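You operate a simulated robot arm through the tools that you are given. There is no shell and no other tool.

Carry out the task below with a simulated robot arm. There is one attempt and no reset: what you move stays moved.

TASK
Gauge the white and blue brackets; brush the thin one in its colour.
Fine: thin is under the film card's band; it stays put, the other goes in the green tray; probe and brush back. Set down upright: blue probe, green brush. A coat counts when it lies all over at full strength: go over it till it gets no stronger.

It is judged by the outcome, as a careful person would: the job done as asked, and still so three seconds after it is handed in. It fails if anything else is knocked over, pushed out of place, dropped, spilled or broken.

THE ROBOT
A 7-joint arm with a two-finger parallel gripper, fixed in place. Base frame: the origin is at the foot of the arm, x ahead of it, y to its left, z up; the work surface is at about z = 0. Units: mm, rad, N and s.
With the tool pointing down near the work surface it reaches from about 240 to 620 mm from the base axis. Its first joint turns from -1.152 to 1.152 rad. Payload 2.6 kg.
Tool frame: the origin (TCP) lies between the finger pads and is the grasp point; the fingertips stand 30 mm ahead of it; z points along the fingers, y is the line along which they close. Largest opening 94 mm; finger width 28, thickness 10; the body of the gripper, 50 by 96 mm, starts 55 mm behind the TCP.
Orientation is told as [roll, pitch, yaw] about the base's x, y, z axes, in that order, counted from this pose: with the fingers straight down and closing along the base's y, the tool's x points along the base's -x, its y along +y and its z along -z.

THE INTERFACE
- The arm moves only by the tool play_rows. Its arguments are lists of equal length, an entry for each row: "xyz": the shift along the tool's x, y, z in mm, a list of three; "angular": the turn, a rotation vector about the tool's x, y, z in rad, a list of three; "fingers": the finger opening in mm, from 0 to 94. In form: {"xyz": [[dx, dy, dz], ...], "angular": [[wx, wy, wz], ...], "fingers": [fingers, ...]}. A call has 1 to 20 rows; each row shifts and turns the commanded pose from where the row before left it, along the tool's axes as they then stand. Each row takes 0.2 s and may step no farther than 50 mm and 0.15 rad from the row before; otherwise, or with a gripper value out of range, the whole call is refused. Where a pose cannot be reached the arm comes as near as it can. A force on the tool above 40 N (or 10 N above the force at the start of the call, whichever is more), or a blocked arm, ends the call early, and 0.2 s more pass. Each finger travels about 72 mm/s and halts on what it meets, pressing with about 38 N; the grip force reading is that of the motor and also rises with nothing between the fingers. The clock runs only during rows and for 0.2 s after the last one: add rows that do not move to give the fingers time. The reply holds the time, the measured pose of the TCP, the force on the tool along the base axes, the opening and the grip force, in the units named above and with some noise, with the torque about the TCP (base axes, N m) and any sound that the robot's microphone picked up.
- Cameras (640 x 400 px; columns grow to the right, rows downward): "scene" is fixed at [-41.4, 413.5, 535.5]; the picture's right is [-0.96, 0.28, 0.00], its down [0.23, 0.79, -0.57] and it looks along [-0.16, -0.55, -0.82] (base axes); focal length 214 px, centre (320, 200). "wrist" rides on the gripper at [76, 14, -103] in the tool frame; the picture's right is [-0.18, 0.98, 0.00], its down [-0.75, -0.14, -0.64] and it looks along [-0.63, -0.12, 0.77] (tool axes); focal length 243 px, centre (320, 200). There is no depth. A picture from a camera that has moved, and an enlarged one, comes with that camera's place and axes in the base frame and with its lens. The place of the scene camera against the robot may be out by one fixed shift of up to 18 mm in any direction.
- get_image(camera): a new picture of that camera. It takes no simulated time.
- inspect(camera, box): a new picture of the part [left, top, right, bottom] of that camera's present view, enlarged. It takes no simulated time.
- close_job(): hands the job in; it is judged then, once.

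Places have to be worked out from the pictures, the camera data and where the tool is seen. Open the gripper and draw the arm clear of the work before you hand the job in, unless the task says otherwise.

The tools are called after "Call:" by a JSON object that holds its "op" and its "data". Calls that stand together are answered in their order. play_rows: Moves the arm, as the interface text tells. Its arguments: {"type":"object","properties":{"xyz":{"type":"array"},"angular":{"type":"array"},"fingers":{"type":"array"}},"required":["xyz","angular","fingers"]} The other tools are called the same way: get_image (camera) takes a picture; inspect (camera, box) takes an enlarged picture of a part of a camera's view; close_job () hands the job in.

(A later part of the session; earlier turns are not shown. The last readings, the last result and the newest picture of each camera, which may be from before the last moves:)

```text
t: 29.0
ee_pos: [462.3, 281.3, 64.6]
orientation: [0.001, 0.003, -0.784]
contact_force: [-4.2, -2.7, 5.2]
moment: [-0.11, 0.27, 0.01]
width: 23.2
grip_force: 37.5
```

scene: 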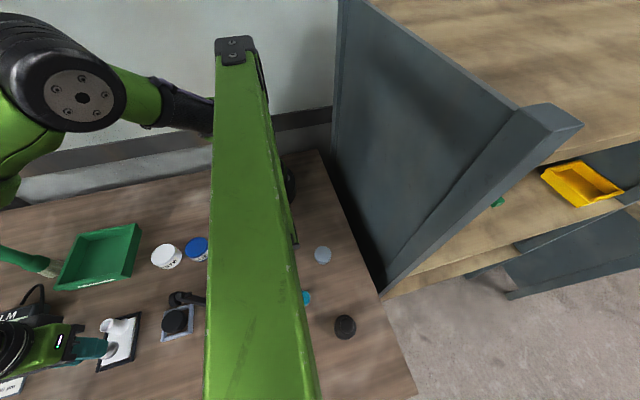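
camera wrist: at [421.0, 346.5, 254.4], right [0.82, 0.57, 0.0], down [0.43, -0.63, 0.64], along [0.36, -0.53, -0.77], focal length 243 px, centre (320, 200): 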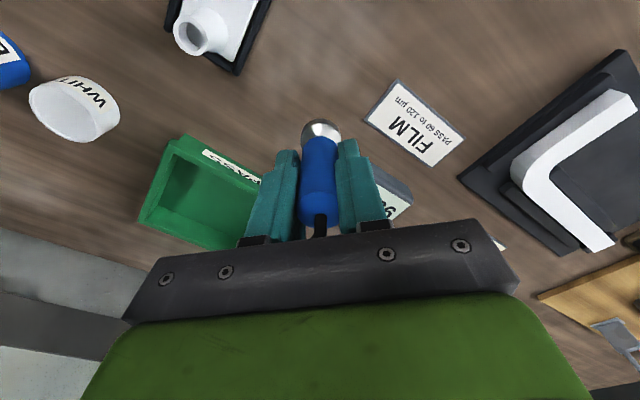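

The probe now rests on the table at about 5 N. I'll open the fingers gradually and lift away.

Call:
{"op": "play_rows", "data": {"xyz": [[0, 0, -0.3], [0, 0, 0], [0, 0, 0], [0, 0, 0], [0, 0, 0], [0, 0, 0], [0, 0, -30], [0, 0, -40], [0, 0, -40], [0, 0, -40], [0, 0, 0]], "angular": [[0, 0, 0], [0, 0, 0], [0, 0, 0], [0, 0, 0], [0, 0, 0], [0, 0, 0], [0, 0, 0], [0, 0, 0], [0, 0, 0], [0, 0, 0], [0, 0, 0]], "fingers": [23, 28, 40, 60, 80, 80, 80, 80, 80, 80, 80]}}

Call:
{"op": "get_image", "data": {"camera": "wrist"}}

Call:
{"op": "inspect", "data": {"camera": "scene", "box": [0, 220, 210, 400]}}

```text
t: 31.4
ee_pos: [461.2, 279.5, 214.6]
orientation: [0.0, 0.001, -0.785]
contact_force: [1.1, 0.8, 0.9]
moment: [0.02, 0.02, 0.03]
width: 80.3
grip_force: 0.2
```

```text
taken
camera wrist: at [418.5, 342.5, 315.8], right [0.83, 0.56, 0.0], down [0.43, -0.63, 0.64], along [0.36, -0.53, -0.77], focal length 243 px, centre (320, 200)
```

wrist: 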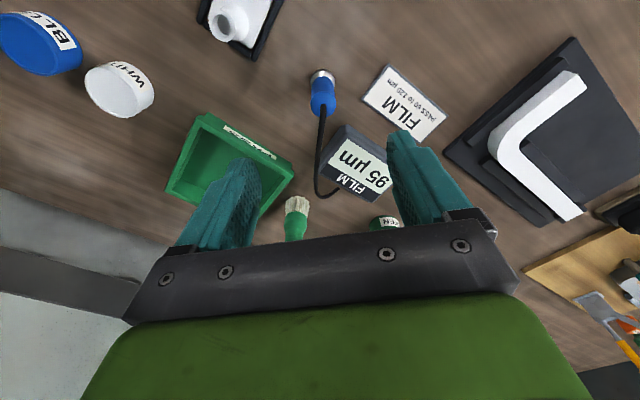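

```text
2.22 times, centred on (105, 310) of scene
camera zoom: at [-41.4, 413.5, 535.5], right [-0.96, 0.28, 0.0], down [0.23, 0.79, -0.57], along [-0.16, -0.55, -0.82], focal length 477 px, centre (798, -44)
```

zoom: 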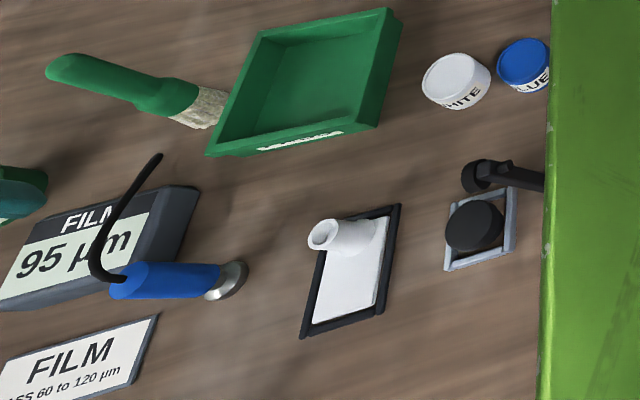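

Blue reads 95 µm clearly, and the probe stands upright in its place. Next I'll turn back to yaw 0 and go over the blue bracket's tube to move that bracket to the tray.

Call:
{"op": "play_rows", "data": {"xyz": [[0, 0, 0], [0, 0, 0], [0, 0, 0], [0, 0, 0], [0, 0, 0], [0, 0, 0], [10.7, 40.7, 0], [10.7, 40.7, 0], [10.7, 40.7, 20], [0, 0, 20], [0, 0, 0]], "angular": [[0, 0, -0.131], [0, 0, -0.131], [0, 0, -0.131], [0, 0, -0.131], [0, 0, -0.131], [0, 0, -0.131], [0, 0, 0], [0, 0, 0], [0, 0, 0], [0, 0, 0], [0, 0, 0]], "fingers": [80, 80, 80, 80, 80, 80, 80, 80, 70, 60, 60]}}

Call:
{"op": "get_image", "data": {"camera": "wrist"}}

Call:
{"op": "inspect", "data": {"camera": "wrist", "box": [240, 0, 400, 120]}}

```text
t: 33.8
ee_pos: [430.1, 403.6, 175.3]
orientation: [0.002, -0.001, -0.001]
contact_force: [-0.2, -0.8, 0.0]
moment: [0.04, -0.03, 0.01]
width: 60.0
grip_force: 0.1
```

```text
taken
camera wrist: at [354.9, 416.3, 276.3], right [0.18, 0.98, 0.0], down [0.75, -0.14, 0.64], along [0.63, -0.12, -0.77], focal length 243 px, centre (320, 200)
```

wrist: 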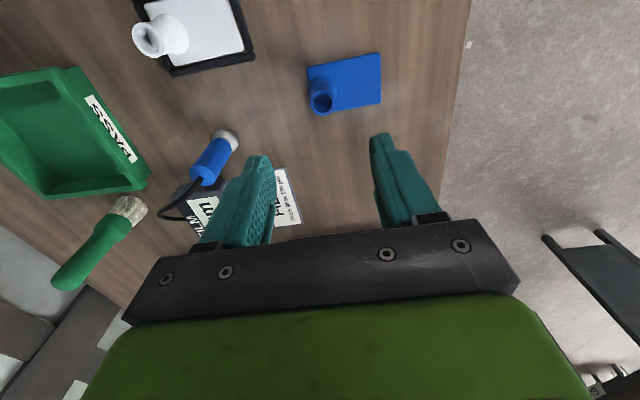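

```text
3.33 times, centred on (320, 60) of wrist
camera zoom: at [354.9, 416.3, 276.3], right [0.18, 0.98, 0.0], down [0.75, -0.14, 0.64], along [0.63, -0.12, -0.77], focal length 809 px, centre (320, 667)
```

zoom: 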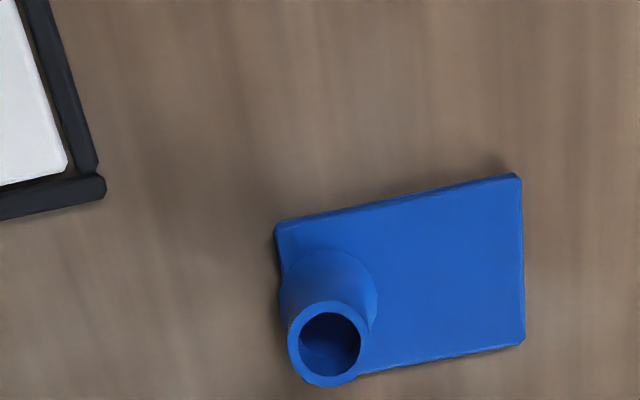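

The blue tube's centre is at (428, 404.5) and its top at z≈50. I'll lower around it to TCP z≈44 and close.

Call:
{"op": "play_rows", "data": {"xyz": [[2, 0.8, 30], [0, 0, 30], [0, 0, 30], [0, 0, 25], [0, 0, 16], [0, 0, 0], [0, 0, 0], [0, 0, 0], [0, 0, 0], [0, 0, 0]], "angular": [[0, 0, 0], [0, 0, 0], [0, 0, 0], [0, 0, 0], [0, 0, 0], [0, 0, 0], [0, 0, 0], [0, 0, 0], [0, 0, 0], [0, 0, 0]], "fingers": [60, 60, 60, 60, 60, 60, 40, 15, 15, 15]}}

Call:
{"op": "get_image", "data": {"camera": "wrist"}}

```text
t: 36.0
ee_pos: [427.7, 405.4, 44.7]
orientation: [0.001, 0.0, 0.0]
contact_force: [0.2, -1.0, -0.1]
moment: [-0.06, 0.03, -0.02]
width: 22.8
grip_force: 38.1
```

```text
taken
camera wrist: at [352.7, 418.2, 146.0], right [0.18, 0.98, 0.0], down [0.75, -0.14, 0.64], along [0.63, -0.12, -0.77], focal length 243 px, centre (320, 200)
```

wrist: 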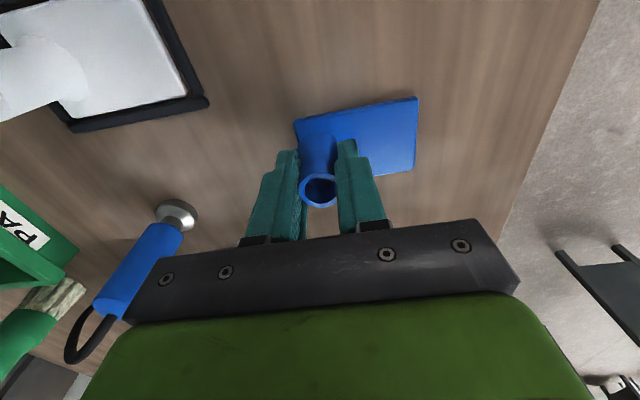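

The tube is gripped at 22.8 mm. I'll lift high and carry the bracket toward -y over the green tray.

Call:
{"op": "play_rows", "data": {"xyz": [[0, 0, -10], [0, 0, -35], [0, 0, -40], [0, 0, -45], [0, 0, -45], [0, -33.3, 0], [0, -33.3, 0], [0, -33.3, 0], [0, -33.3, 0], [0, -33.3, 0], [0, -33.3, 0], [0, -33.3, 0], [0, -33.3, 0], [0, -33.3, 0], [0, -33.3, 0], [0, 0, 0]], "angular": [[0, 0, 0], [0, 0, 0], [0, 0, 0], [0, 0, 0], [0, 0, 0], [0, 0, 0], [0, 0, 0], [0, 0, 0], [0, 0, 0], [0, 0, 0], [0, 0, 0], [0, 0, 0], [0, 0, 0], [0, 0, 0], [0, 0, 0], [0, 0, 0]], "fingers": [15, 15, 15, 15, 15, 15, 15, 15, 15, 15, 15, 15, 15, 15, 15, 15]}}

Call:
{"op": "get_image", "data": {"camera": "wrist"}}

Call:
{"op": "get_image", "data": {"camera": "scene"}}

```text
t: 39.4
ee_pos: [428.4, 70.1, 217.3]
orientation: [0.001, 0.001, -0.001]
contact_force: [-0.4, -0.1, -0.9]
moment: [-0.02, 0.01, 0.01]
width: 22.9
grip_force: 37.9
```

```text
taken
camera wrist: at [352.8, 83.2, 318.6], right [0.18, 0.98, 0.0], down [0.75, -0.14, 0.64], along [0.63, -0.12, -0.77], focal length 243 px, centre (320, 200)
```

wrist: 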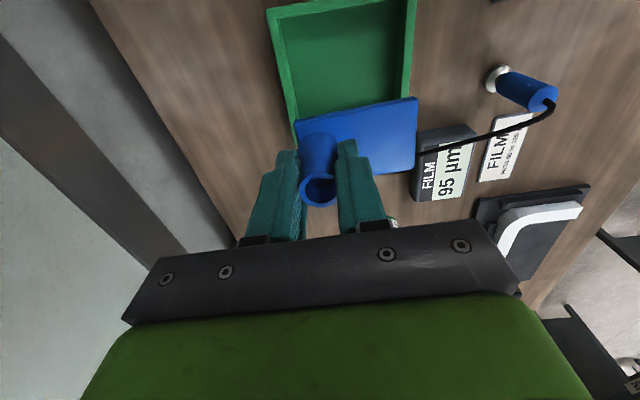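

```text
taken
```

scene: 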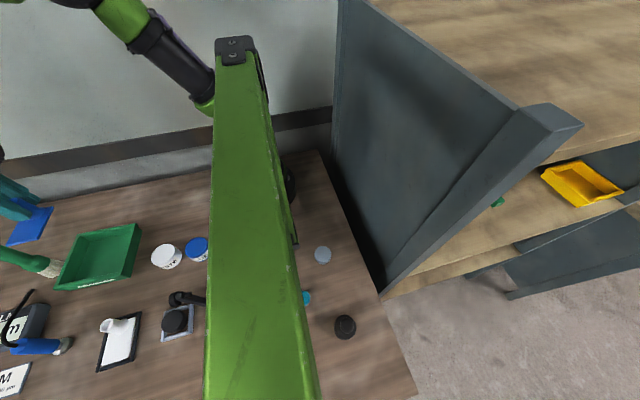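

The bracket hangs level over the tray, and its footprint (y 58–130, x 405–452) fits well inside. I'll lower it into the tray, gently at the end.

Call:
{"op": "play_rows", "data": {"xyz": [[0, 0, 40], [0, 0, 40], [0, 0, 40], [0, 0, 30], [0, 0, 12], [0, 0, 2], [0, 0, 1], [0, 0, 1], [0, 0, 1], [0, 0, 0]], "angular": [[0, 0, 0], [0, 0, 0], [0, 0, 0], [0, 0, 0], [0, 0, 0], [0, 0, 0], [0, 0, 0], [0, 0, 0], [0, 0, 0], [0, 0, 0]], "fingers": [15, 15, 15, 15, 15, 15, 15, 15, 15, 15]}}

Call:
{"op": "get_image", "data": {"camera": "wrist"}}

Call:
{"op": "inspect", "data": {"camera": "scene", "box": [0, 200, 210, 380]}}

```text
t: 41.6
ee_pos: [428.1, 71.5, 52.5]
orientation: [0.0, 0.002, -0.001]
contact_force: [-0.7, -0.7, -1.0]
moment: [0.0, 0.0, -0.02]
width: 22.8
grip_force: 38.2
```

```text
taken
camera wrist: at [353.7, 84.4, 152.9], right [0.18, 0.98, 0.0], down [0.75, -0.14, 0.64], along [0.63, -0.12, -0.77], focal length 243 px, centre (320, 200)
```

wrist: 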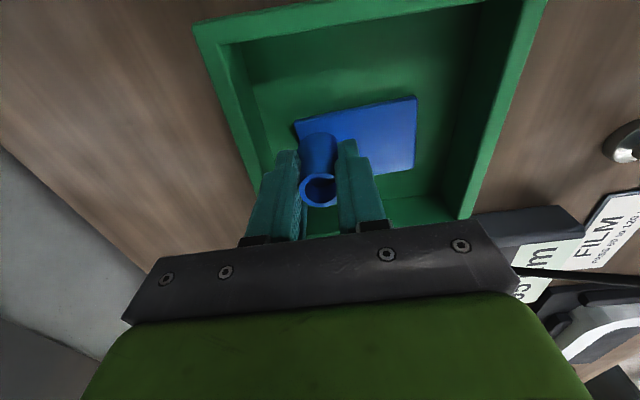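

```text
2.22 times, centred on (105, 290) of scene
camera zoom: at [-41.4, 413.5, 535.5], right [-0.96, 0.28, 0.0], down [0.23, 0.79, -0.57], along [-0.16, -0.55, -0.82], focal length 477 px, centre (798, 0)
```

zoom: 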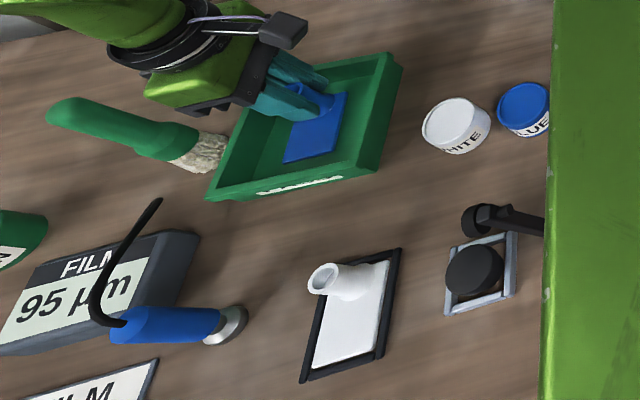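

Nearly on the tray floor. I'll keep lowering in small steps until it touches.

Call:
{"op": "play_rows", "data": {"xyz": [[0, 0, 0.8], [0, 0, 0.8], [0, 0, 0.8], [0, 0, 0.7], [0, 0, 0]], "angular": [[0, 0, 0], [0, 0, 0], [0, 0, 0], [0, 0, 0], [0, 0, 0]], "fingers": [15, 15, 15, 15, 15]}}

```text
t: 42.8
ee_pos: [429.7, 70.0, 50.0]
orientation: [0.002, -0.002, 0.0]
contact_force: [-5.8, -1.8, 18.5]
moment: [-0.15, 0.24, -0.1]
width: 23.2
grip_force: 37.6
```

The bracket is on the tray floor. I'll ease off, open only to 36 mm to stay clear of the tray wall, then rise.

Call:
{"op": "play_rows", "data": {"xyz": [[0, 0, -0.7], [0, 0, 0], [0, 0, 0], [0, 0, 0], [0, 0, 0], [0, 0, -20], [0, 0, -40], [0, 0, -45], [0, 0, -45], [0, 0, -45], [0, 0, 0]], "angular": [[0, 0, 0], [0, 0, 0], [0, 0, 0], [0, 0, 0], [0, 0, 0], [0, 0, 0], [0, 0, 0], [0, 0, 0], [0, 0, 0], [0, 0, 0], [0, 0, 0]], "fingers": [20, 26, 36, 36, 36, 36, 36, 50, 60, 60, 60]}}

Call:
{"op": "get_image", "data": {"camera": "wrist"}}

Call:
{"op": "inspect", "data": {"camera": "scene", "box": [0, 200, 210, 380]}}

```text
t: 45.2
ee_pos: [428.8, 72.9, 246.4]
orientation: [0.001, 0.001, 0.002]
contact_force: [-0.2, 0.7, -0.5]
moment: [0.02, 0.02, -0.02]
width: 59.9
grip_force: 0.1
```

```text
taken
camera wrist: at [352.9, 85.6, 346.8], right [0.18, 0.98, 0.0], down [0.75, -0.14, 0.64], along [0.63, -0.12, -0.77], focal length 243 px, centre (320, 200)
```

wrist: 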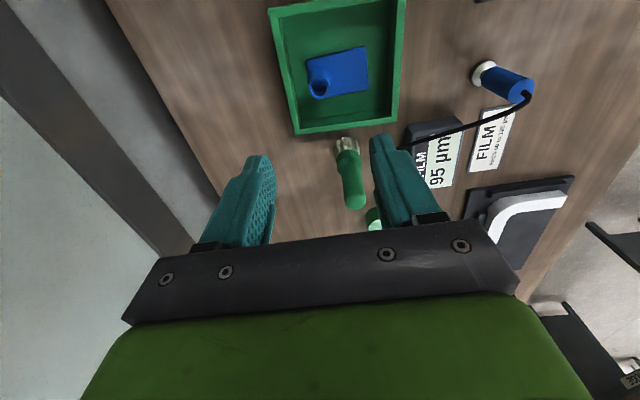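

```text
2.22 times, centred on (105, 290) of scene
camera zoom: at [-41.4, 413.5, 535.5], right [-0.96, 0.28, 0.0], down [0.23, 0.79, -0.57], along [-0.16, -0.55, -0.82], focal length 477 px, centre (798, 0)
```

zoom: 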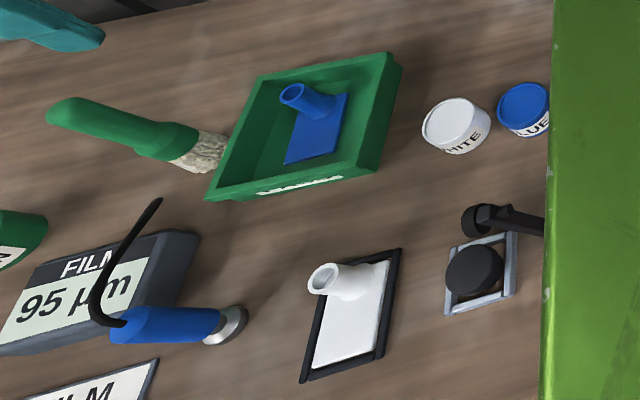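

The blue bracket lies flat in the tray. Now I'll enlarge the wrist view of the brush to locate it and see its shape.

Call:
{"op": "inspect", "data": {"camera": "wrist", "box": [280, 110, 420, 240]}}

Call:
{"op": "inspect", "data": {"camera": "scene", "box": [0, 235, 80, 285]}}

```text
3.08 times, centred on (350, 175) of wrist
camera zoom: at [352.9, 85.6, 346.8], right [0.18, 0.98, 0.0], down [0.75, -0.14, 0.64], along [0.63, -0.12, -0.77], focal length 746 px, centre (228, 277)
```

zoom: 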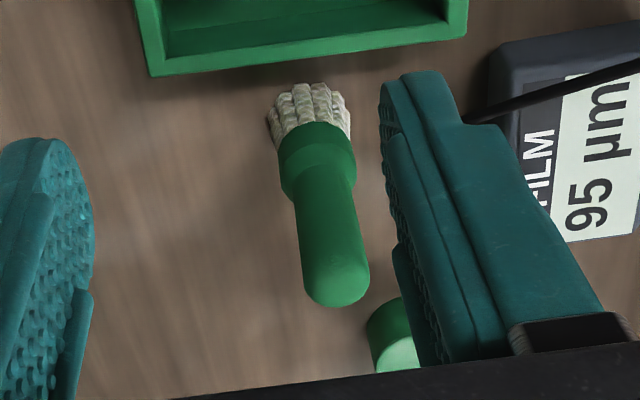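

```text
8.00 times, centred on (40, 260) of scene
camera zoom: at [-41.4, 413.5, 535.5], right [-0.96, 0.28, 0.0], down [0.23, 0.79, -0.57], along [-0.16, -0.55, -0.82], focal length 1716 px, centre (2560, -280)
```

zoom: 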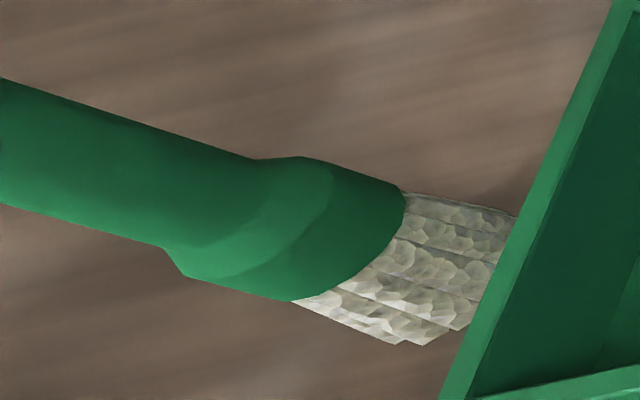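

The brush stands at about (536, 92), 135 mm tall, with round bristles about 40 mm across and a handle about 23 mm. I'll move above it and check alignment before descending.

Call:
{"op": "play_rows", "data": {"xyz": [[-35.7, 6.5, 0], [-35.7, 6.5, 0], [-35.7, 6.5, 0], [0, 0, 30], [0, 0, 30], [0, 0, 0]], "angular": [[0, 0, 0], [0, 0, 0], [0, 0, 0], [0, 0, 0], [0, 0, 0], [0, 0, 0]], "fingers": [70, 70, 70, 70, 70, 70]}}

Call:
{"op": "get_image", "data": {"camera": "wrist"}}

Call:
{"op": "inspect", "data": {"camera": "wrist", "box": [250, 50, 410, 230]}}

```text
t: 46.6
ee_pos: [534.0, 90.7, 184.8]
orientation: [0.002, 0.001, 0.002]
contact_force: [0.5, 0.7, 0.7]
moment: [-0.02, 0.0, -0.01]
width: 70.0
grip_force: 0.0
```

```text
taken
camera wrist: at [459.9, 103.6, 286.2], right [0.18, 0.98, 0.0], down [0.75, -0.14, 0.64], along [0.63, -0.12, -0.77], focal length 243 px, centre (320, 200)
```

wrist: 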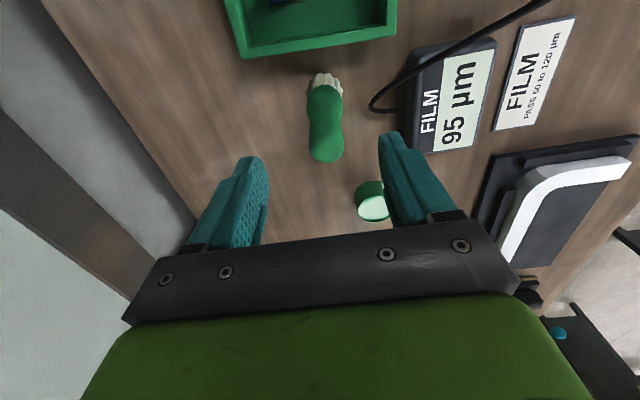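

```text
2.22 times, centred on (330, 140) of wrist
camera zoom: at [459.9, 103.6, 286.2], right [0.18, 0.98, 0.0], down [0.75, -0.14, 0.64], along [0.63, -0.12, -0.77], focal length 539 px, centre (298, 333)
```

zoom: 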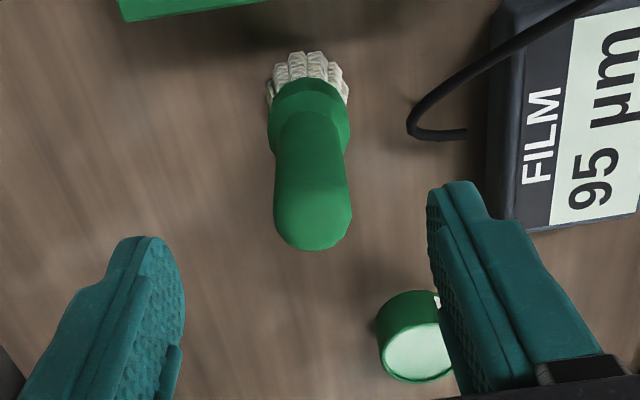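

The brush axis refines to (538, 93). I'll shift slightly, descend to z≈100 and close on the handle.

Call:
{"op": "play_rows", "data": {"xyz": [[-4, 2, 0], [0, 0, 30], [0, 0, 30], [0, 0, 25], [0, 0, 0], [0, 0, 0], [0, 0, 0], [0, 0, 0], [0, 0, 0]], "angular": [[0, 0, 0], [0, 0, 0], [0, 0, 0], [0, 0, 0], [0, 0, 0], [0, 0, 0], [0, 0, 0], [0, 0, 0], [0, 0, 0]], "fingers": [70, 70, 70, 70, 70, 50, 30, 15, 15]}}

Call:
{"op": "get_image", "data": {"camera": "wrist"}}

```text
t: 48.6
ee_pos: [538.5, 91.1, 100.4]
orientation: [0.001, 0.0, -0.001]
contact_force: [-0.4, -0.3, 1.3]
moment: [-0.01, 0.02, 0.01]
width: 25.3
grip_force: 38.2
```

```text
taken
camera wrist: at [464.6, 105.7, 201.5], right [0.18, 0.98, 0.0], down [0.75, -0.14, 0.64], along [0.63, -0.12, -0.77], focal length 243 px, centre (320, 200)
```

wrist: 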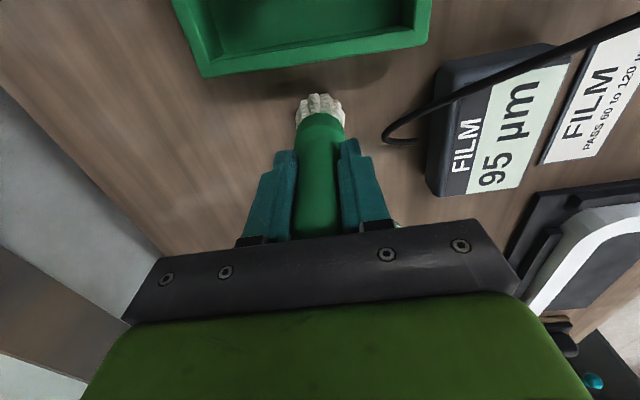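

The handle is gripped at 25 mm. I'll lift high and carry the brush toward the white pot, stopping where the wrist camera can see the pot.

Call:
{"op": "play_rows", "data": {"xyz": [[0, 0, -30], [0, 0, -45], [0, 0, -45], [0, 0, -20], [41.6, 9.8, 0], [41.6, 9.8, 0], [41.6, 9.8, 0], [41.6, 9.8, 0], [41.6, 9.8, 0], [0, 0, 0]], "angular": [[0, 0, 0], [0, 0, 0], [0, 0, 0], [0, 0, 0], [0, 0, 0], [0, 0, 0], [0, 0, 0], [0, 0, 0], [0, 0, 0], [0, 0, 0]], "fingers": [15, 15, 15, 15, 15, 15, 15, 15, 15, 15]}}

Call:
{"op": "get_image", "data": {"camera": "wrist"}}

Call:
{"op": "inspect", "data": {"camera": "wrist", "box": [240, 0, 400, 150]}}

Call:
{"op": "inspect", "data": {"camera": "scene", "box": [0, 200, 210, 380]}}

```text
t: 50.8
ee_pos: [330.9, 142.4, 238.1]
orientation: [0.003, 0.0, 0.001]
contact_force: [-0.1, 0.2, -2.1]
moment: [0.0, 0.02, -0.05]
width: 25.2
grip_force: 38.0
```

```text
taken
camera wrist: at [256.3, 155.5, 339.9], right [0.18, 0.98, 0.0], down [0.75, -0.14, 0.64], along [0.63, -0.12, -0.77], focal length 243 px, centre (320, 200)
```

wrist: 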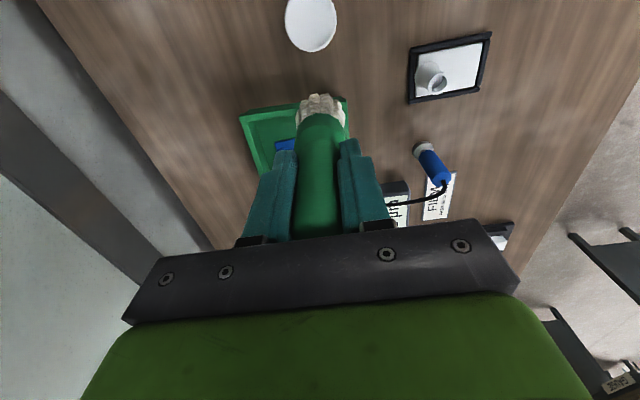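

```text
2.67 times, centred on (320, 75) of wrist
camera zoom: at [256.3, 155.5, 339.9], right [0.18, 0.98, 0.0], down [0.75, -0.14, 0.64], along [0.63, -0.12, -0.77], focal length 647 px, centre (320, 533)
```

zoom: 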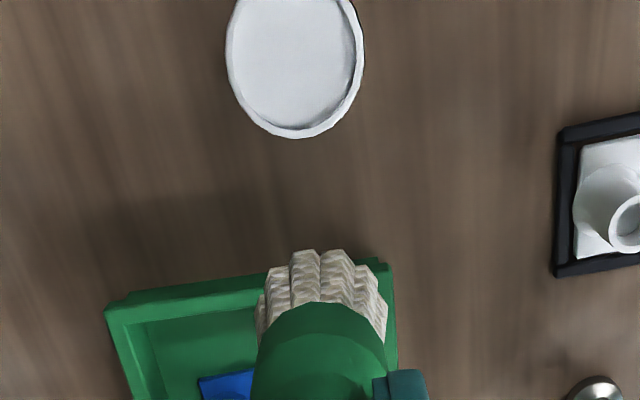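

```text
2.22 times, centred on (105, 290) of scene
camera zoom: at [-41.4, 413.5, 535.5], right [-0.96, 0.28, 0.0], down [0.23, 0.79, -0.57], along [-0.16, -0.55, -0.82], focal length 477 px, centre (798, 0)
```

zoom: 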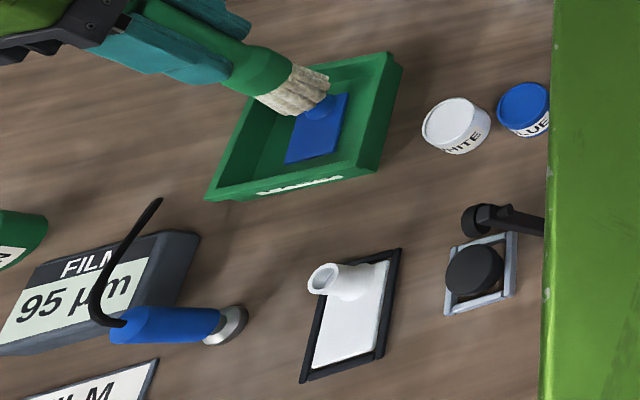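

The white pot's rim centre is at about (273.5, 142), z≈32, and the brush hangs straight below the TCP. I'll go over the pot and lower until the bristles are just above the rim.

Call:
{"op": "play_rows", "data": {"xyz": [[29, 0, 0], [28.5, -0.3, 0], [0, 0, 35], [0, 0, 35], [0, 0, 22], [0, 0, 0]], "angular": [[0, 0, 0], [0, 0, 0], [0, 0, 0], [0, 0, 0], [0, 0, 0], [0, 0, 0]], "fingers": [15, 15, 15, 15, 15, 15]}}

Call:
{"op": "inspect", "data": {"camera": "wrist", "box": [250, 50, 390, 180]}}

Call:
{"op": "inspect", "data": {"camera": "scene", "box": [100, 200, 220, 300]}}

```text
t: 52.2
ee_pos: [274.9, 140.1, 147.3]
orientation: [0.002, 0.001, 0.001]
contact_force: [-0.8, 0.3, -1.1]
moment: [0.02, 0.01, 0.0]
width: 25.5
grip_force: 37.7
```

```text
3.08 times, centred on (320, 115) of wrist
camera zoom: at [199.4, 154.4, 247.9], right [0.18, 0.98, 0.0], down [0.75, -0.14, 0.64], along [0.63, -0.12, -0.77], focal length 746 px, centre (320, 462)
```

zoom: 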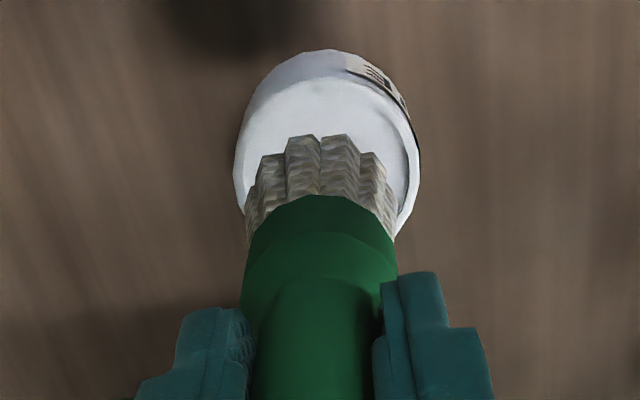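

```text
4.00 times, centred on (160, 250) of scene
camera zoom: at [-41.4, 413.5, 535.5], right [-0.96, 0.28, 0.0], down [0.23, 0.79, -0.57], along [-0.16, -0.55, -0.82], focal length 858 px, centre (960, 0)
```

zoom: 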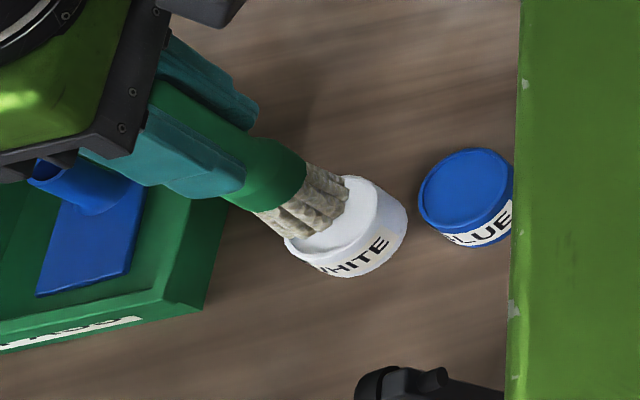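

The bristles are nearly centred above the pot, off by about 1.7 mm on each axis. I'll correct that and descend slowly into the paint.

Call:
{"op": "play_rows", "data": {"xyz": [[1.7, 1.7, 0], [0, 0, 8], [0, 0, 5], [0, 0, 2], [0, 0, 1.5], [0, 0, 1.5], [0, 0, 1], [0, 0, 1], [0, 0, 1]], "angular": [[0, 0, 0], [0, 0, 0], [0, 0, 0], [0, 0, 0], [0, 0, 0], [0, 0, 0], [0, 0, 0], [0, 0, 0], [0, 0, 0]], "fingers": [15, 15, 15, 15, 15, 15, 15, 15, 15]}}

Call:
{"op": "inspect", "data": {"camera": "wrist", "box": [250, 50, 390, 180]}}

Call:
{"op": "inspect", "data": {"camera": "scene", "box": [100, 200, 220, 300]}}

```text
t: 54.2
ee_pos: [272.8, 144.3, 127.0]
orientation: [0.005, -0.003, 0.001]
contact_force: [0.6, -5.7, 34.4]
moment: [-0.43, -0.12, 0.04]
width: 25.5
grip_force: 38.1
```

```text
3.08 times, centred on (320, 115) of wrist
camera zoom: at [197.8, 157.3, 228.1], right [0.18, 0.98, 0.0], down [0.75, -0.14, 0.64], along [0.63, -0.12, -0.77], focal length 746 px, centre (320, 462)
```

zoom: 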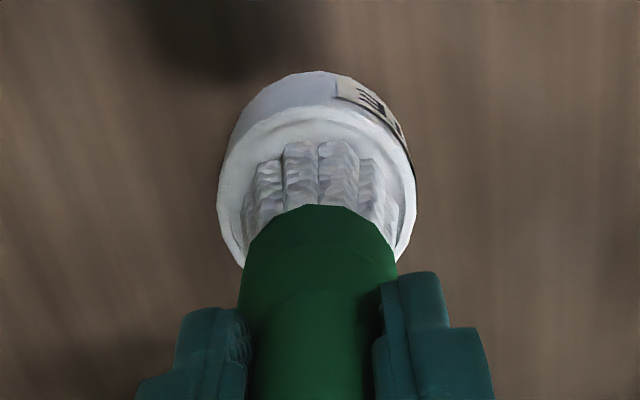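

```text
4.00 times, centred on (160, 250) of scene
camera zoom: at [-41.5, 413.4, 535.6], right [-0.96, 0.28, 0.0], down [0.23, 0.79, -0.57], along [-0.16, -0.55, -0.82], focal length 858 px, centre (960, 0)
```

zoom: 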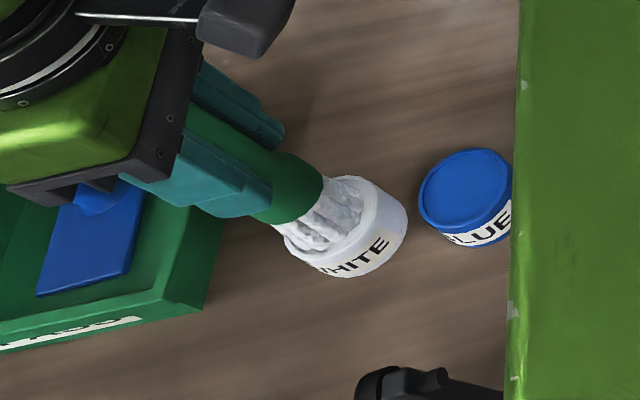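

The bristles turned white, so the brush is loaded. I'll lift out straight and look at the bristles and the white bracket before painting.

Call:
{"op": "play_rows", "data": {"xyz": [[0, 0, -5], [0, 0, -25], [0, 0, -40], [0, 0, -20], [0, 0, 0]], "angular": [[0, 0, 0], [0, 0, 0], [0, 0, 0], [0, 0, 0], [0, 0, 0]], "fingers": [15, 15, 15, 15, 15]}}

Call:
{"op": "get_image", "data": {"camera": "wrist"}}

Call:
{"op": "inspect", "data": {"camera": "wrist", "box": [250, 30, 430, 180]}}

Call:
{"op": "inspect", "data": {"camera": "scene", "box": [90, 300, 150, 380]}}

```text
t: 55.4
ee_pos: [272.6, 141.4, 215.2]
orientation: [0.001, 0.001, 0.0]
contact_force: [-0.4, -0.6, -0.5]
moment: [0.06, 0.03, 0.03]
width: 25.2
grip_force: 37.8
```

```text
taken
camera wrist: at [197.6, 155.6, 316.5], right [0.18, 0.98, 0.0], down [0.75, -0.14, 0.64], along [0.63, -0.12, -0.77], focal length 243 px, centre (320, 200)
```

wrist: 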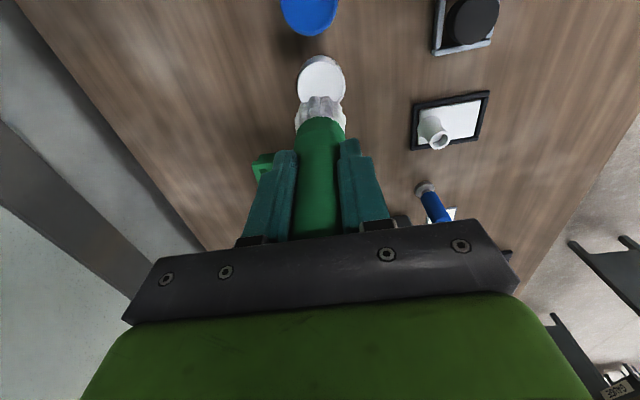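

```text
2.67 times, centred on (340, 105) of wrist
camera zoom: at [197.6, 155.6, 316.5], right [0.18, 0.98, 0.0], down [0.75, -0.14, 0.64], along [0.63, -0.12, -0.77], focal length 647 px, centre (267, 453)
```

zoom: 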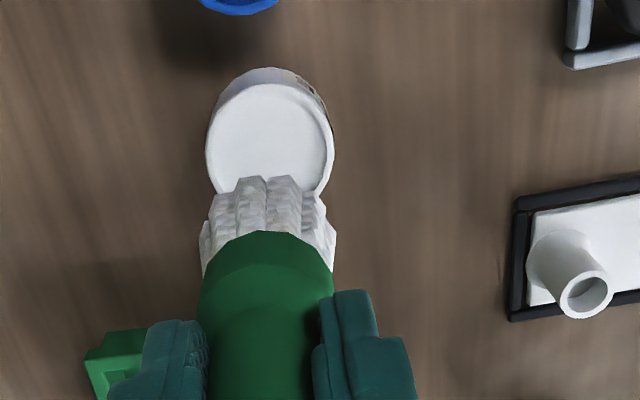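

```text
5.00 times, centred on (120, 340) of scene
camera zoom: at [-41.4, 413.5, 535.5], right [-0.96, 0.28, 0.0], down [0.23, 0.79, -0.57], along [-0.16, -0.55, -0.82], focal length 1072 px, centre (1320, -500)
```

zoom: 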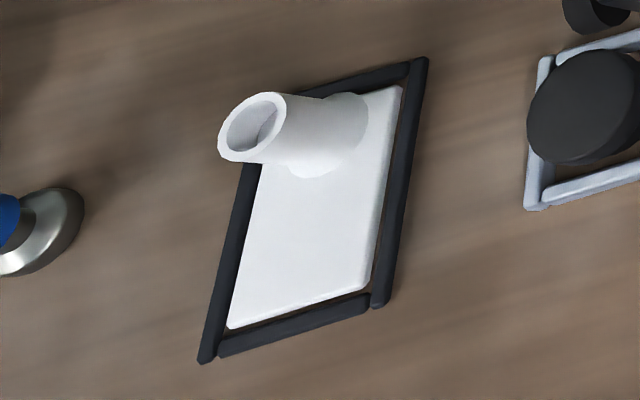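

The brush is fully white. I'll carry it above the free area of the white plate, about (355, 313), and stop about 15 mm above it to check alignment.

Call:
{"op": "play_rows", "data": {"xyz": [[-16.5, 34.3, 0], [-16.5, 34.3, 0], [-16.5, 34.3, 0], [-16.5, 34.3, 0], [-16.4, 34.3, 0], [0, 0, 40], [0, 0, 40], [0, 0, 13], [0, 0, 0]], "angular": [[0, 0, 0], [0, 0, 0], [0, 0, 0], [0, 0, 0], [0, 0, 0], [0, 0, 0], [0, 0, 0], [0, 0, 0], [0, 0, 0]], "fingers": [15, 15, 15, 15, 15, 15, 15, 15, 15]}}

Call:
{"op": "inspect", "data": {"camera": "wrist", "box": [240, 40, 400, 190]}}

Call:
{"op": "inspect", "data": {"camera": "scene", "box": [60, 280, 180, 390]}}

```text
t: 57.4
ee_pos: [353.7, 314.4, 123.6]
orientation: [0.001, 0.0, 0.0]
contact_force: [0.2, -0.6, -0.8]
moment: [-0.02, 0.01, -0.01]
width: 25.1
grip_force: 38.1
```

```text
2.67 times, centred on (320, 115) of wrist
camera zoom: at [278.9, 328.0, 223.2], right [0.18, 0.98, 0.0], down [0.75, -0.14, 0.64], along [0.63, -0.12, -0.77], focal length 647 px, centre (320, 427)
```

zoom: 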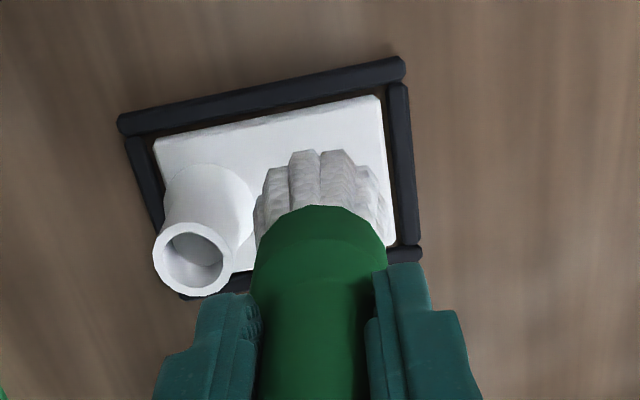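

```text
3.64 times, centred on (120, 335) of scene
camera zoom: at [-41.4, 413.5, 535.5], right [-0.96, 0.28, 0.0], down [0.23, 0.79, -0.57], along [-0.16, -0.55, -0.82], focal length 780 px, centre (1047, -291)
```

zoom: 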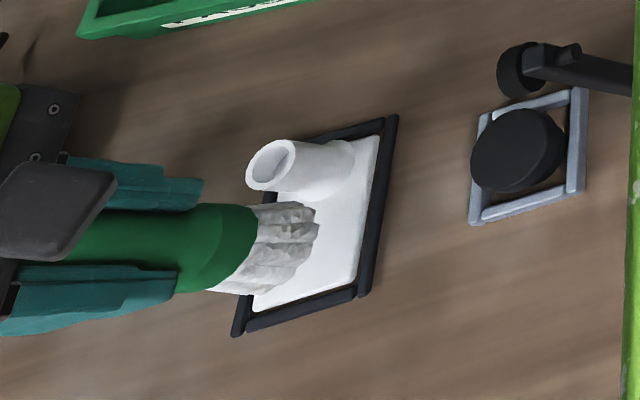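

Alignment looks right. I'll lower the bristles to the plate in small steps until there is light contact.

Call:
{"op": "play_rows", "data": {"xyz": [[0, 0, 8], [0, 0, 5], [0, 0, 1], [0, 0, 1], [0, 0, 1], [0, 0, 0.5], [0, 0, 0]], "angular": [[0, 0, 0], [0, 0, 0], [0, 0, 0], [0, 0, 0], [0, 0, 0], [0, 0, 0], [0, 0, 0]], "fingers": [15, 15, 15, 15, 15, 15, 15]}}

Call:
{"op": "inspect", "data": {"camera": "wrist", "box": [240, 40, 400, 190]}}

Call:
{"op": "inspect", "data": {"camera": "scene", "box": [60, 280, 180, 390]}}

```text
t: 59.0
ee_pos: [353.1, 315.0, 105.4]
orientation: [0.001, -0.001, 0.001]
contact_force: [0.4, 0.3, -1.0]
moment: [0.01, 0.01, -0.02]
width: 25.4
grip_force: 37.7
```

```text
2.67 times, centred on (320, 115) of wrist
camera zoom: at [279.0, 328.6, 208.1], right [0.18, 0.98, 0.0], down [0.75, -0.14, 0.64], along [0.63, -0.12, -0.77], focal length 647 px, centre (320, 427)
```

zoom: 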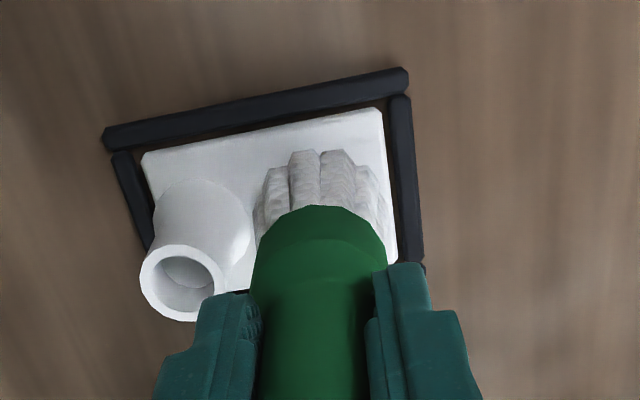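

```text
3.64 times, centred on (120, 335) of scene
camera zoom: at [-41.4, 413.5, 535.5], right [-0.96, 0.28, 0.0], down [0.23, 0.79, -0.57], along [-0.16, -0.55, -0.82], focal length 780 px, centre (1047, -291)
```

zoom: 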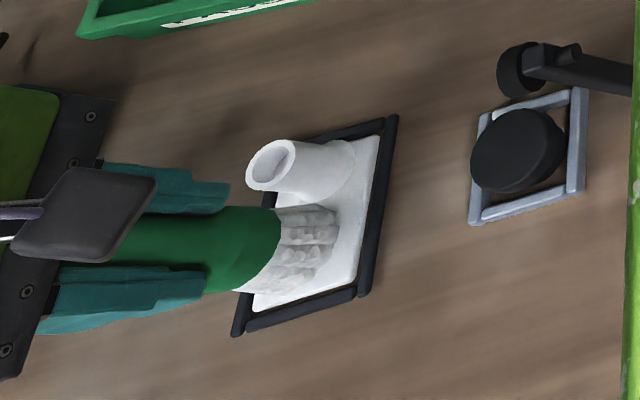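

No contact force yet, so I'm continuing down in sub-millimetre steps.

Call:
{"op": "play_rows", "data": {"xyz": [[0, 0, 0.7], [0, 0, 0.7], [0, 0, 0.7], [0, 0, 0]], "angular": [[0, 0, 0], [0, 0, 0], [0, 0, 0], [0, 0, 0]], "fingers": [15, 15, 15, 15]}}

Call:
{"op": "inspect", "data": {"camera": "wrist", "box": [240, 40, 400, 190]}}

```text
t: 60.0
ee_pos: [354.8, 314.7, 104.1]
orientation: [0.002, -0.001, 0.0]
contact_force: [0.1, 1.3, -1.3]
moment: [0.01, 0.0, 0.0]
width: 25.4
grip_force: 38.3
```

```text
2.67 times, centred on (320, 115) of wrist
camera zoom: at [279.1, 328.0, 205.8], right [0.18, 0.98, 0.0], down [0.75, -0.14, 0.64], along [0.63, -0.12, -0.77], focal length 647 px, centre (320, 427)
```

zoom: 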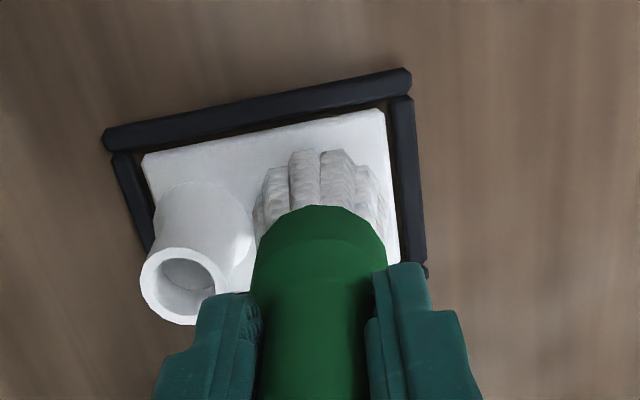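

Call:
{"op": "play_rows", "data": {"xyz": [[0, 0, 0.7], [0, 0, 0.7], [0, 0, 0.7], [0, 0, 0.7], [0, 0, 0.7], [0, 0, 0]], "angular": [[0, 0, 0], [0, 0, 0], [0, 0, 0], [0, 0, 0], [0, 0, 0], [0, 0, 0]], "fingers": [15, 15, 15, 15, 15, 15]}}

Call:
{"op": "inspect", "data": {"camera": "wrist", "box": [240, 40, 400, 190]}}

Call:
{"op": "inspect", "data": {"camera": "scene", "box": [60, 280, 180, 390]}}

```text
t: 61.4
ee_pos: [354.4, 314.1, 101.1]
orientation: [0.001, -0.001, 0.0]
contact_force: [0.2, 0.8, -1.2]
moment: [-0.01, 0.02, 0.0]
width: 25.1
grip_force: 37.8
```

```text
2.67 times, centred on (320, 115) of wrist
camera zoom: at [279.7, 327.6, 202.4], right [0.18, 0.98, 0.0], down [0.75, -0.14, 0.64], along [0.63, -0.12, -0.77], focal length 647 px, centre (320, 427)
```

zoom: 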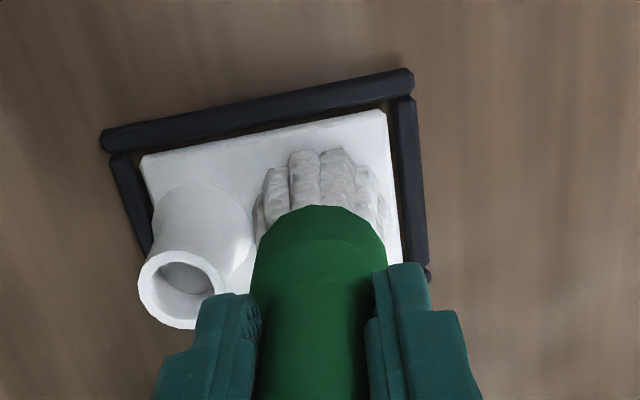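

```text
3.64 times, centred on (120, 335) of scene
camera zoom: at [-41.4, 413.5, 535.5], right [-0.96, 0.28, 0.0], down [0.23, 0.79, -0.57], along [-0.16, -0.55, -0.82], focal length 780 px, centre (1047, -291)
```

zoom: 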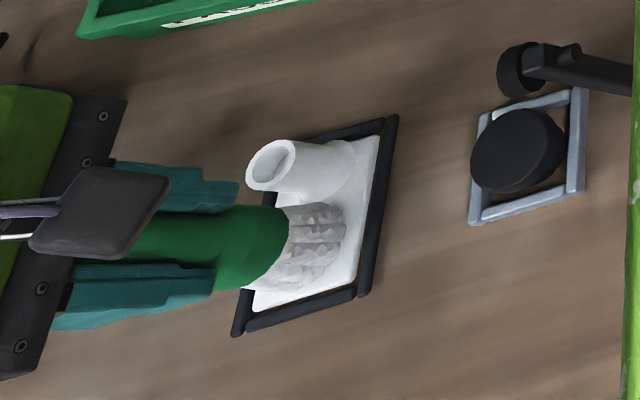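

Comparing images, the brush slid up about 6–7 mm in the grip while it was in the pot, so contact should come near TCP z≈100. I'm continuing carefully.

Call:
{"op": "play_rows", "data": {"xyz": [[0, 0, 0.5], [0, 0, 0.5], [0, 0, 0.5], [0, 0, 0]], "angular": [[0, 0, 0], [0, 0, 0], [0, 0, 0], [0, 0, 0]], "fingers": [15, 15, 15, 15]}}

Call:
{"op": "inspect", "data": {"camera": "wrist", "box": [240, 40, 400, 190]}}

```text
t: 62.4
ee_pos: [354.9, 314.5, 99.0]
orientation: [0.002, 0.001, -0.001]
contact_force: [0.8, 0.5, -1.2]
moment: [0.02, -0.02, 0.02]
width: 25.4
grip_force: 38.3
```

```text
2.67 times, centred on (320, 115) of wrist
camera zoom: at [279.5, 328.0, 200.7], right [0.18, 0.98, 0.0], down [0.75, -0.14, 0.64], along [0.63, -0.12, -0.77], focal length 647 px, centre (320, 427)
```

zoom: 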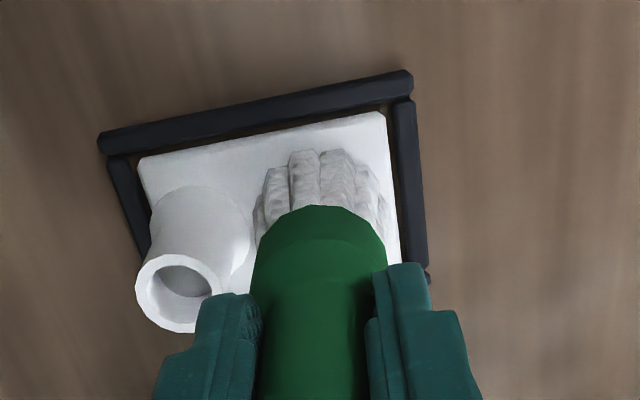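

Call:
{"op": "play_rows", "data": {"xyz": [[0, 0, 0.5], [0, 0, 0.5], [0, 0, 0.5], [0, 0, 0.5], [0, 0, 0]], "angular": [[0, 0, 0], [0, 0, 0], [0, 0, 0], [0, 0, 0], [0, 0, 0]], "fingers": [15, 15, 15, 15, 15]}}

Call:
{"op": "inspect", "data": {"camera": "wrist", "box": [240, 40, 400, 190]}}

Call:
{"op": "inspect", "data": {"camera": "scene", "box": [90, 300, 150, 380]}}

```text
t: 63.6
ee_pos: [354.6, 314.6, 99.0]
orientation: [0.004, -0.001, 0.0]
contact_force: [-3.3, -3.7, 18.9]
moment: [-0.37, 0.26, -0.01]
width: 25.6
grip_force: 37.5
```

```text
2.67 times, centred on (320, 115) of wrist
camera zoom: at [279.5, 328.0, 200.1], right [0.18, 0.98, 0.0], down [0.75, -0.14, 0.64], along [0.63, -0.12, -0.77], focal length 647 px, centre (320, 427)
```

zoom: 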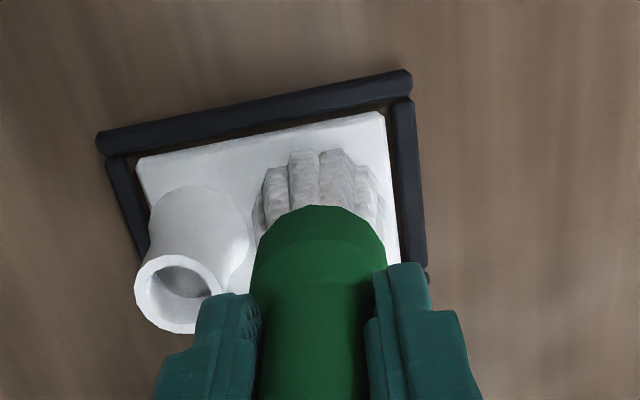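

```text
5.00 times, centred on (120, 340) of scene
camera zoom: at [-41.5, 413.4, 535.6], right [-0.96, 0.28, 0.0], down [0.23, 0.79, -0.57], along [-0.16, -0.55, -0.82], focal length 1072 px, centre (1320, -500)
```

zoom: 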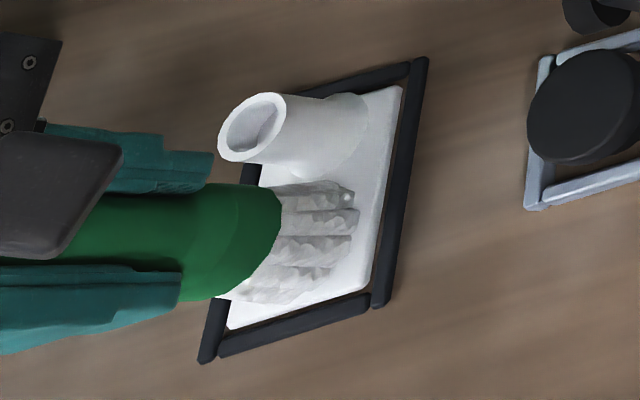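

Contact at about 19 N. I'll ease off to a light touch and make a few short test strokes across the free part of the plate.

Call:
{"op": "play_rows", "data": {"xyz": [[0, 0, -0.6], [0, 0, 0], [-4, 0, 0], [4, 0, 0], [4, 0, 0], [-4, 0, 0], [0, 3, 0], [-4, 0, 0], [4, 0, 0], [4, 0, 0], [-4, 0, 0], [0, -6, 0], [-4, 0, 0], [4, 0, 0], [4, 0, 0], [-4, 0, 0], [0, 3, 0]], "angular": [[0, 0, 0], [0, 0, 0], [0, 0, 0], [0, 0, 0], [0, 0, 0], [0, 0, 0], [0, 0, 0], [0, 0, 0], [0, 0, 0], [0, 0, 0], [0, 0, 0], [0, 0, 0], [0, 0, 0], [0, 0, 0], [0, 0, 0], [0, 0, 0], [0, 0, 0]], "fingers": [15, 15, 15, 15, 15, 15, 15, 15, 15, 15, 15, 15, 15, 15, 15, 15, 15]}}

Call:
{"op": "inspect", "data": {"camera": "wrist", "box": [240, 40, 400, 190]}}

Call:
{"op": "inspect", "data": {"camera": "scene", "box": [90, 300, 150, 380]}}

```text
t: 67.2
ee_pos: [354.0, 314.3, 99.9]
orientation: [0.0, -0.001, 0.0]
contact_force: [-0.9, -4.9, 12.5]
moment: [-0.42, 0.02, -0.07]
width: 25.1
grip_force: 37.9
```

```text
2.67 times, centred on (320, 115) of wrist
camera zoom: at [279.4, 327.7, 200.2], right [0.18, 0.98, 0.0], down [0.75, -0.14, 0.64], along [0.63, -0.12, -0.77], focal length 647 px, centre (320, 427)
```

zoom: 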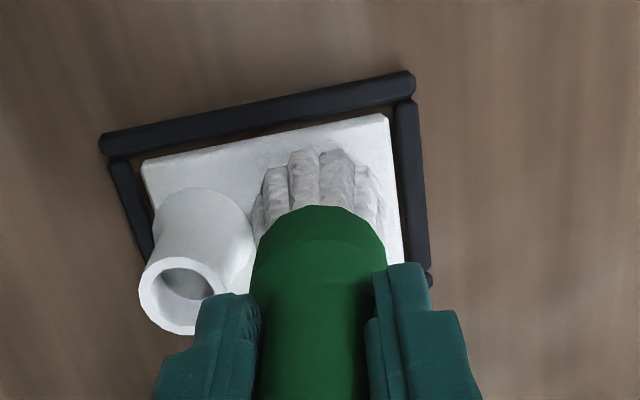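

```text
5.00 times, centred on (120, 340) of scene
camera zoom: at [-41.4, 413.5, 535.6], right [-0.96, 0.28, 0.0], down [0.23, 0.79, -0.57], along [-0.16, -0.55, -0.82], focal length 1072 px, centre (1320, -500)
```

zoom: 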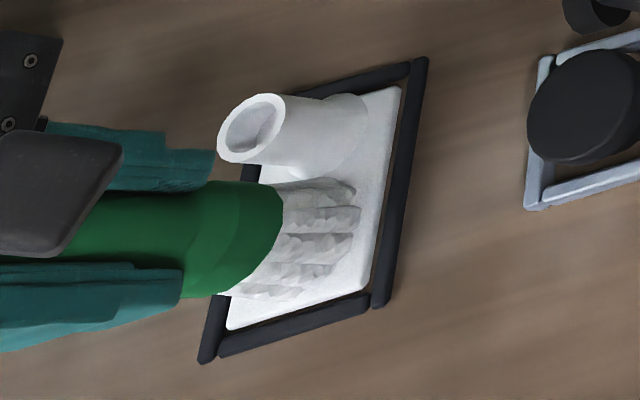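

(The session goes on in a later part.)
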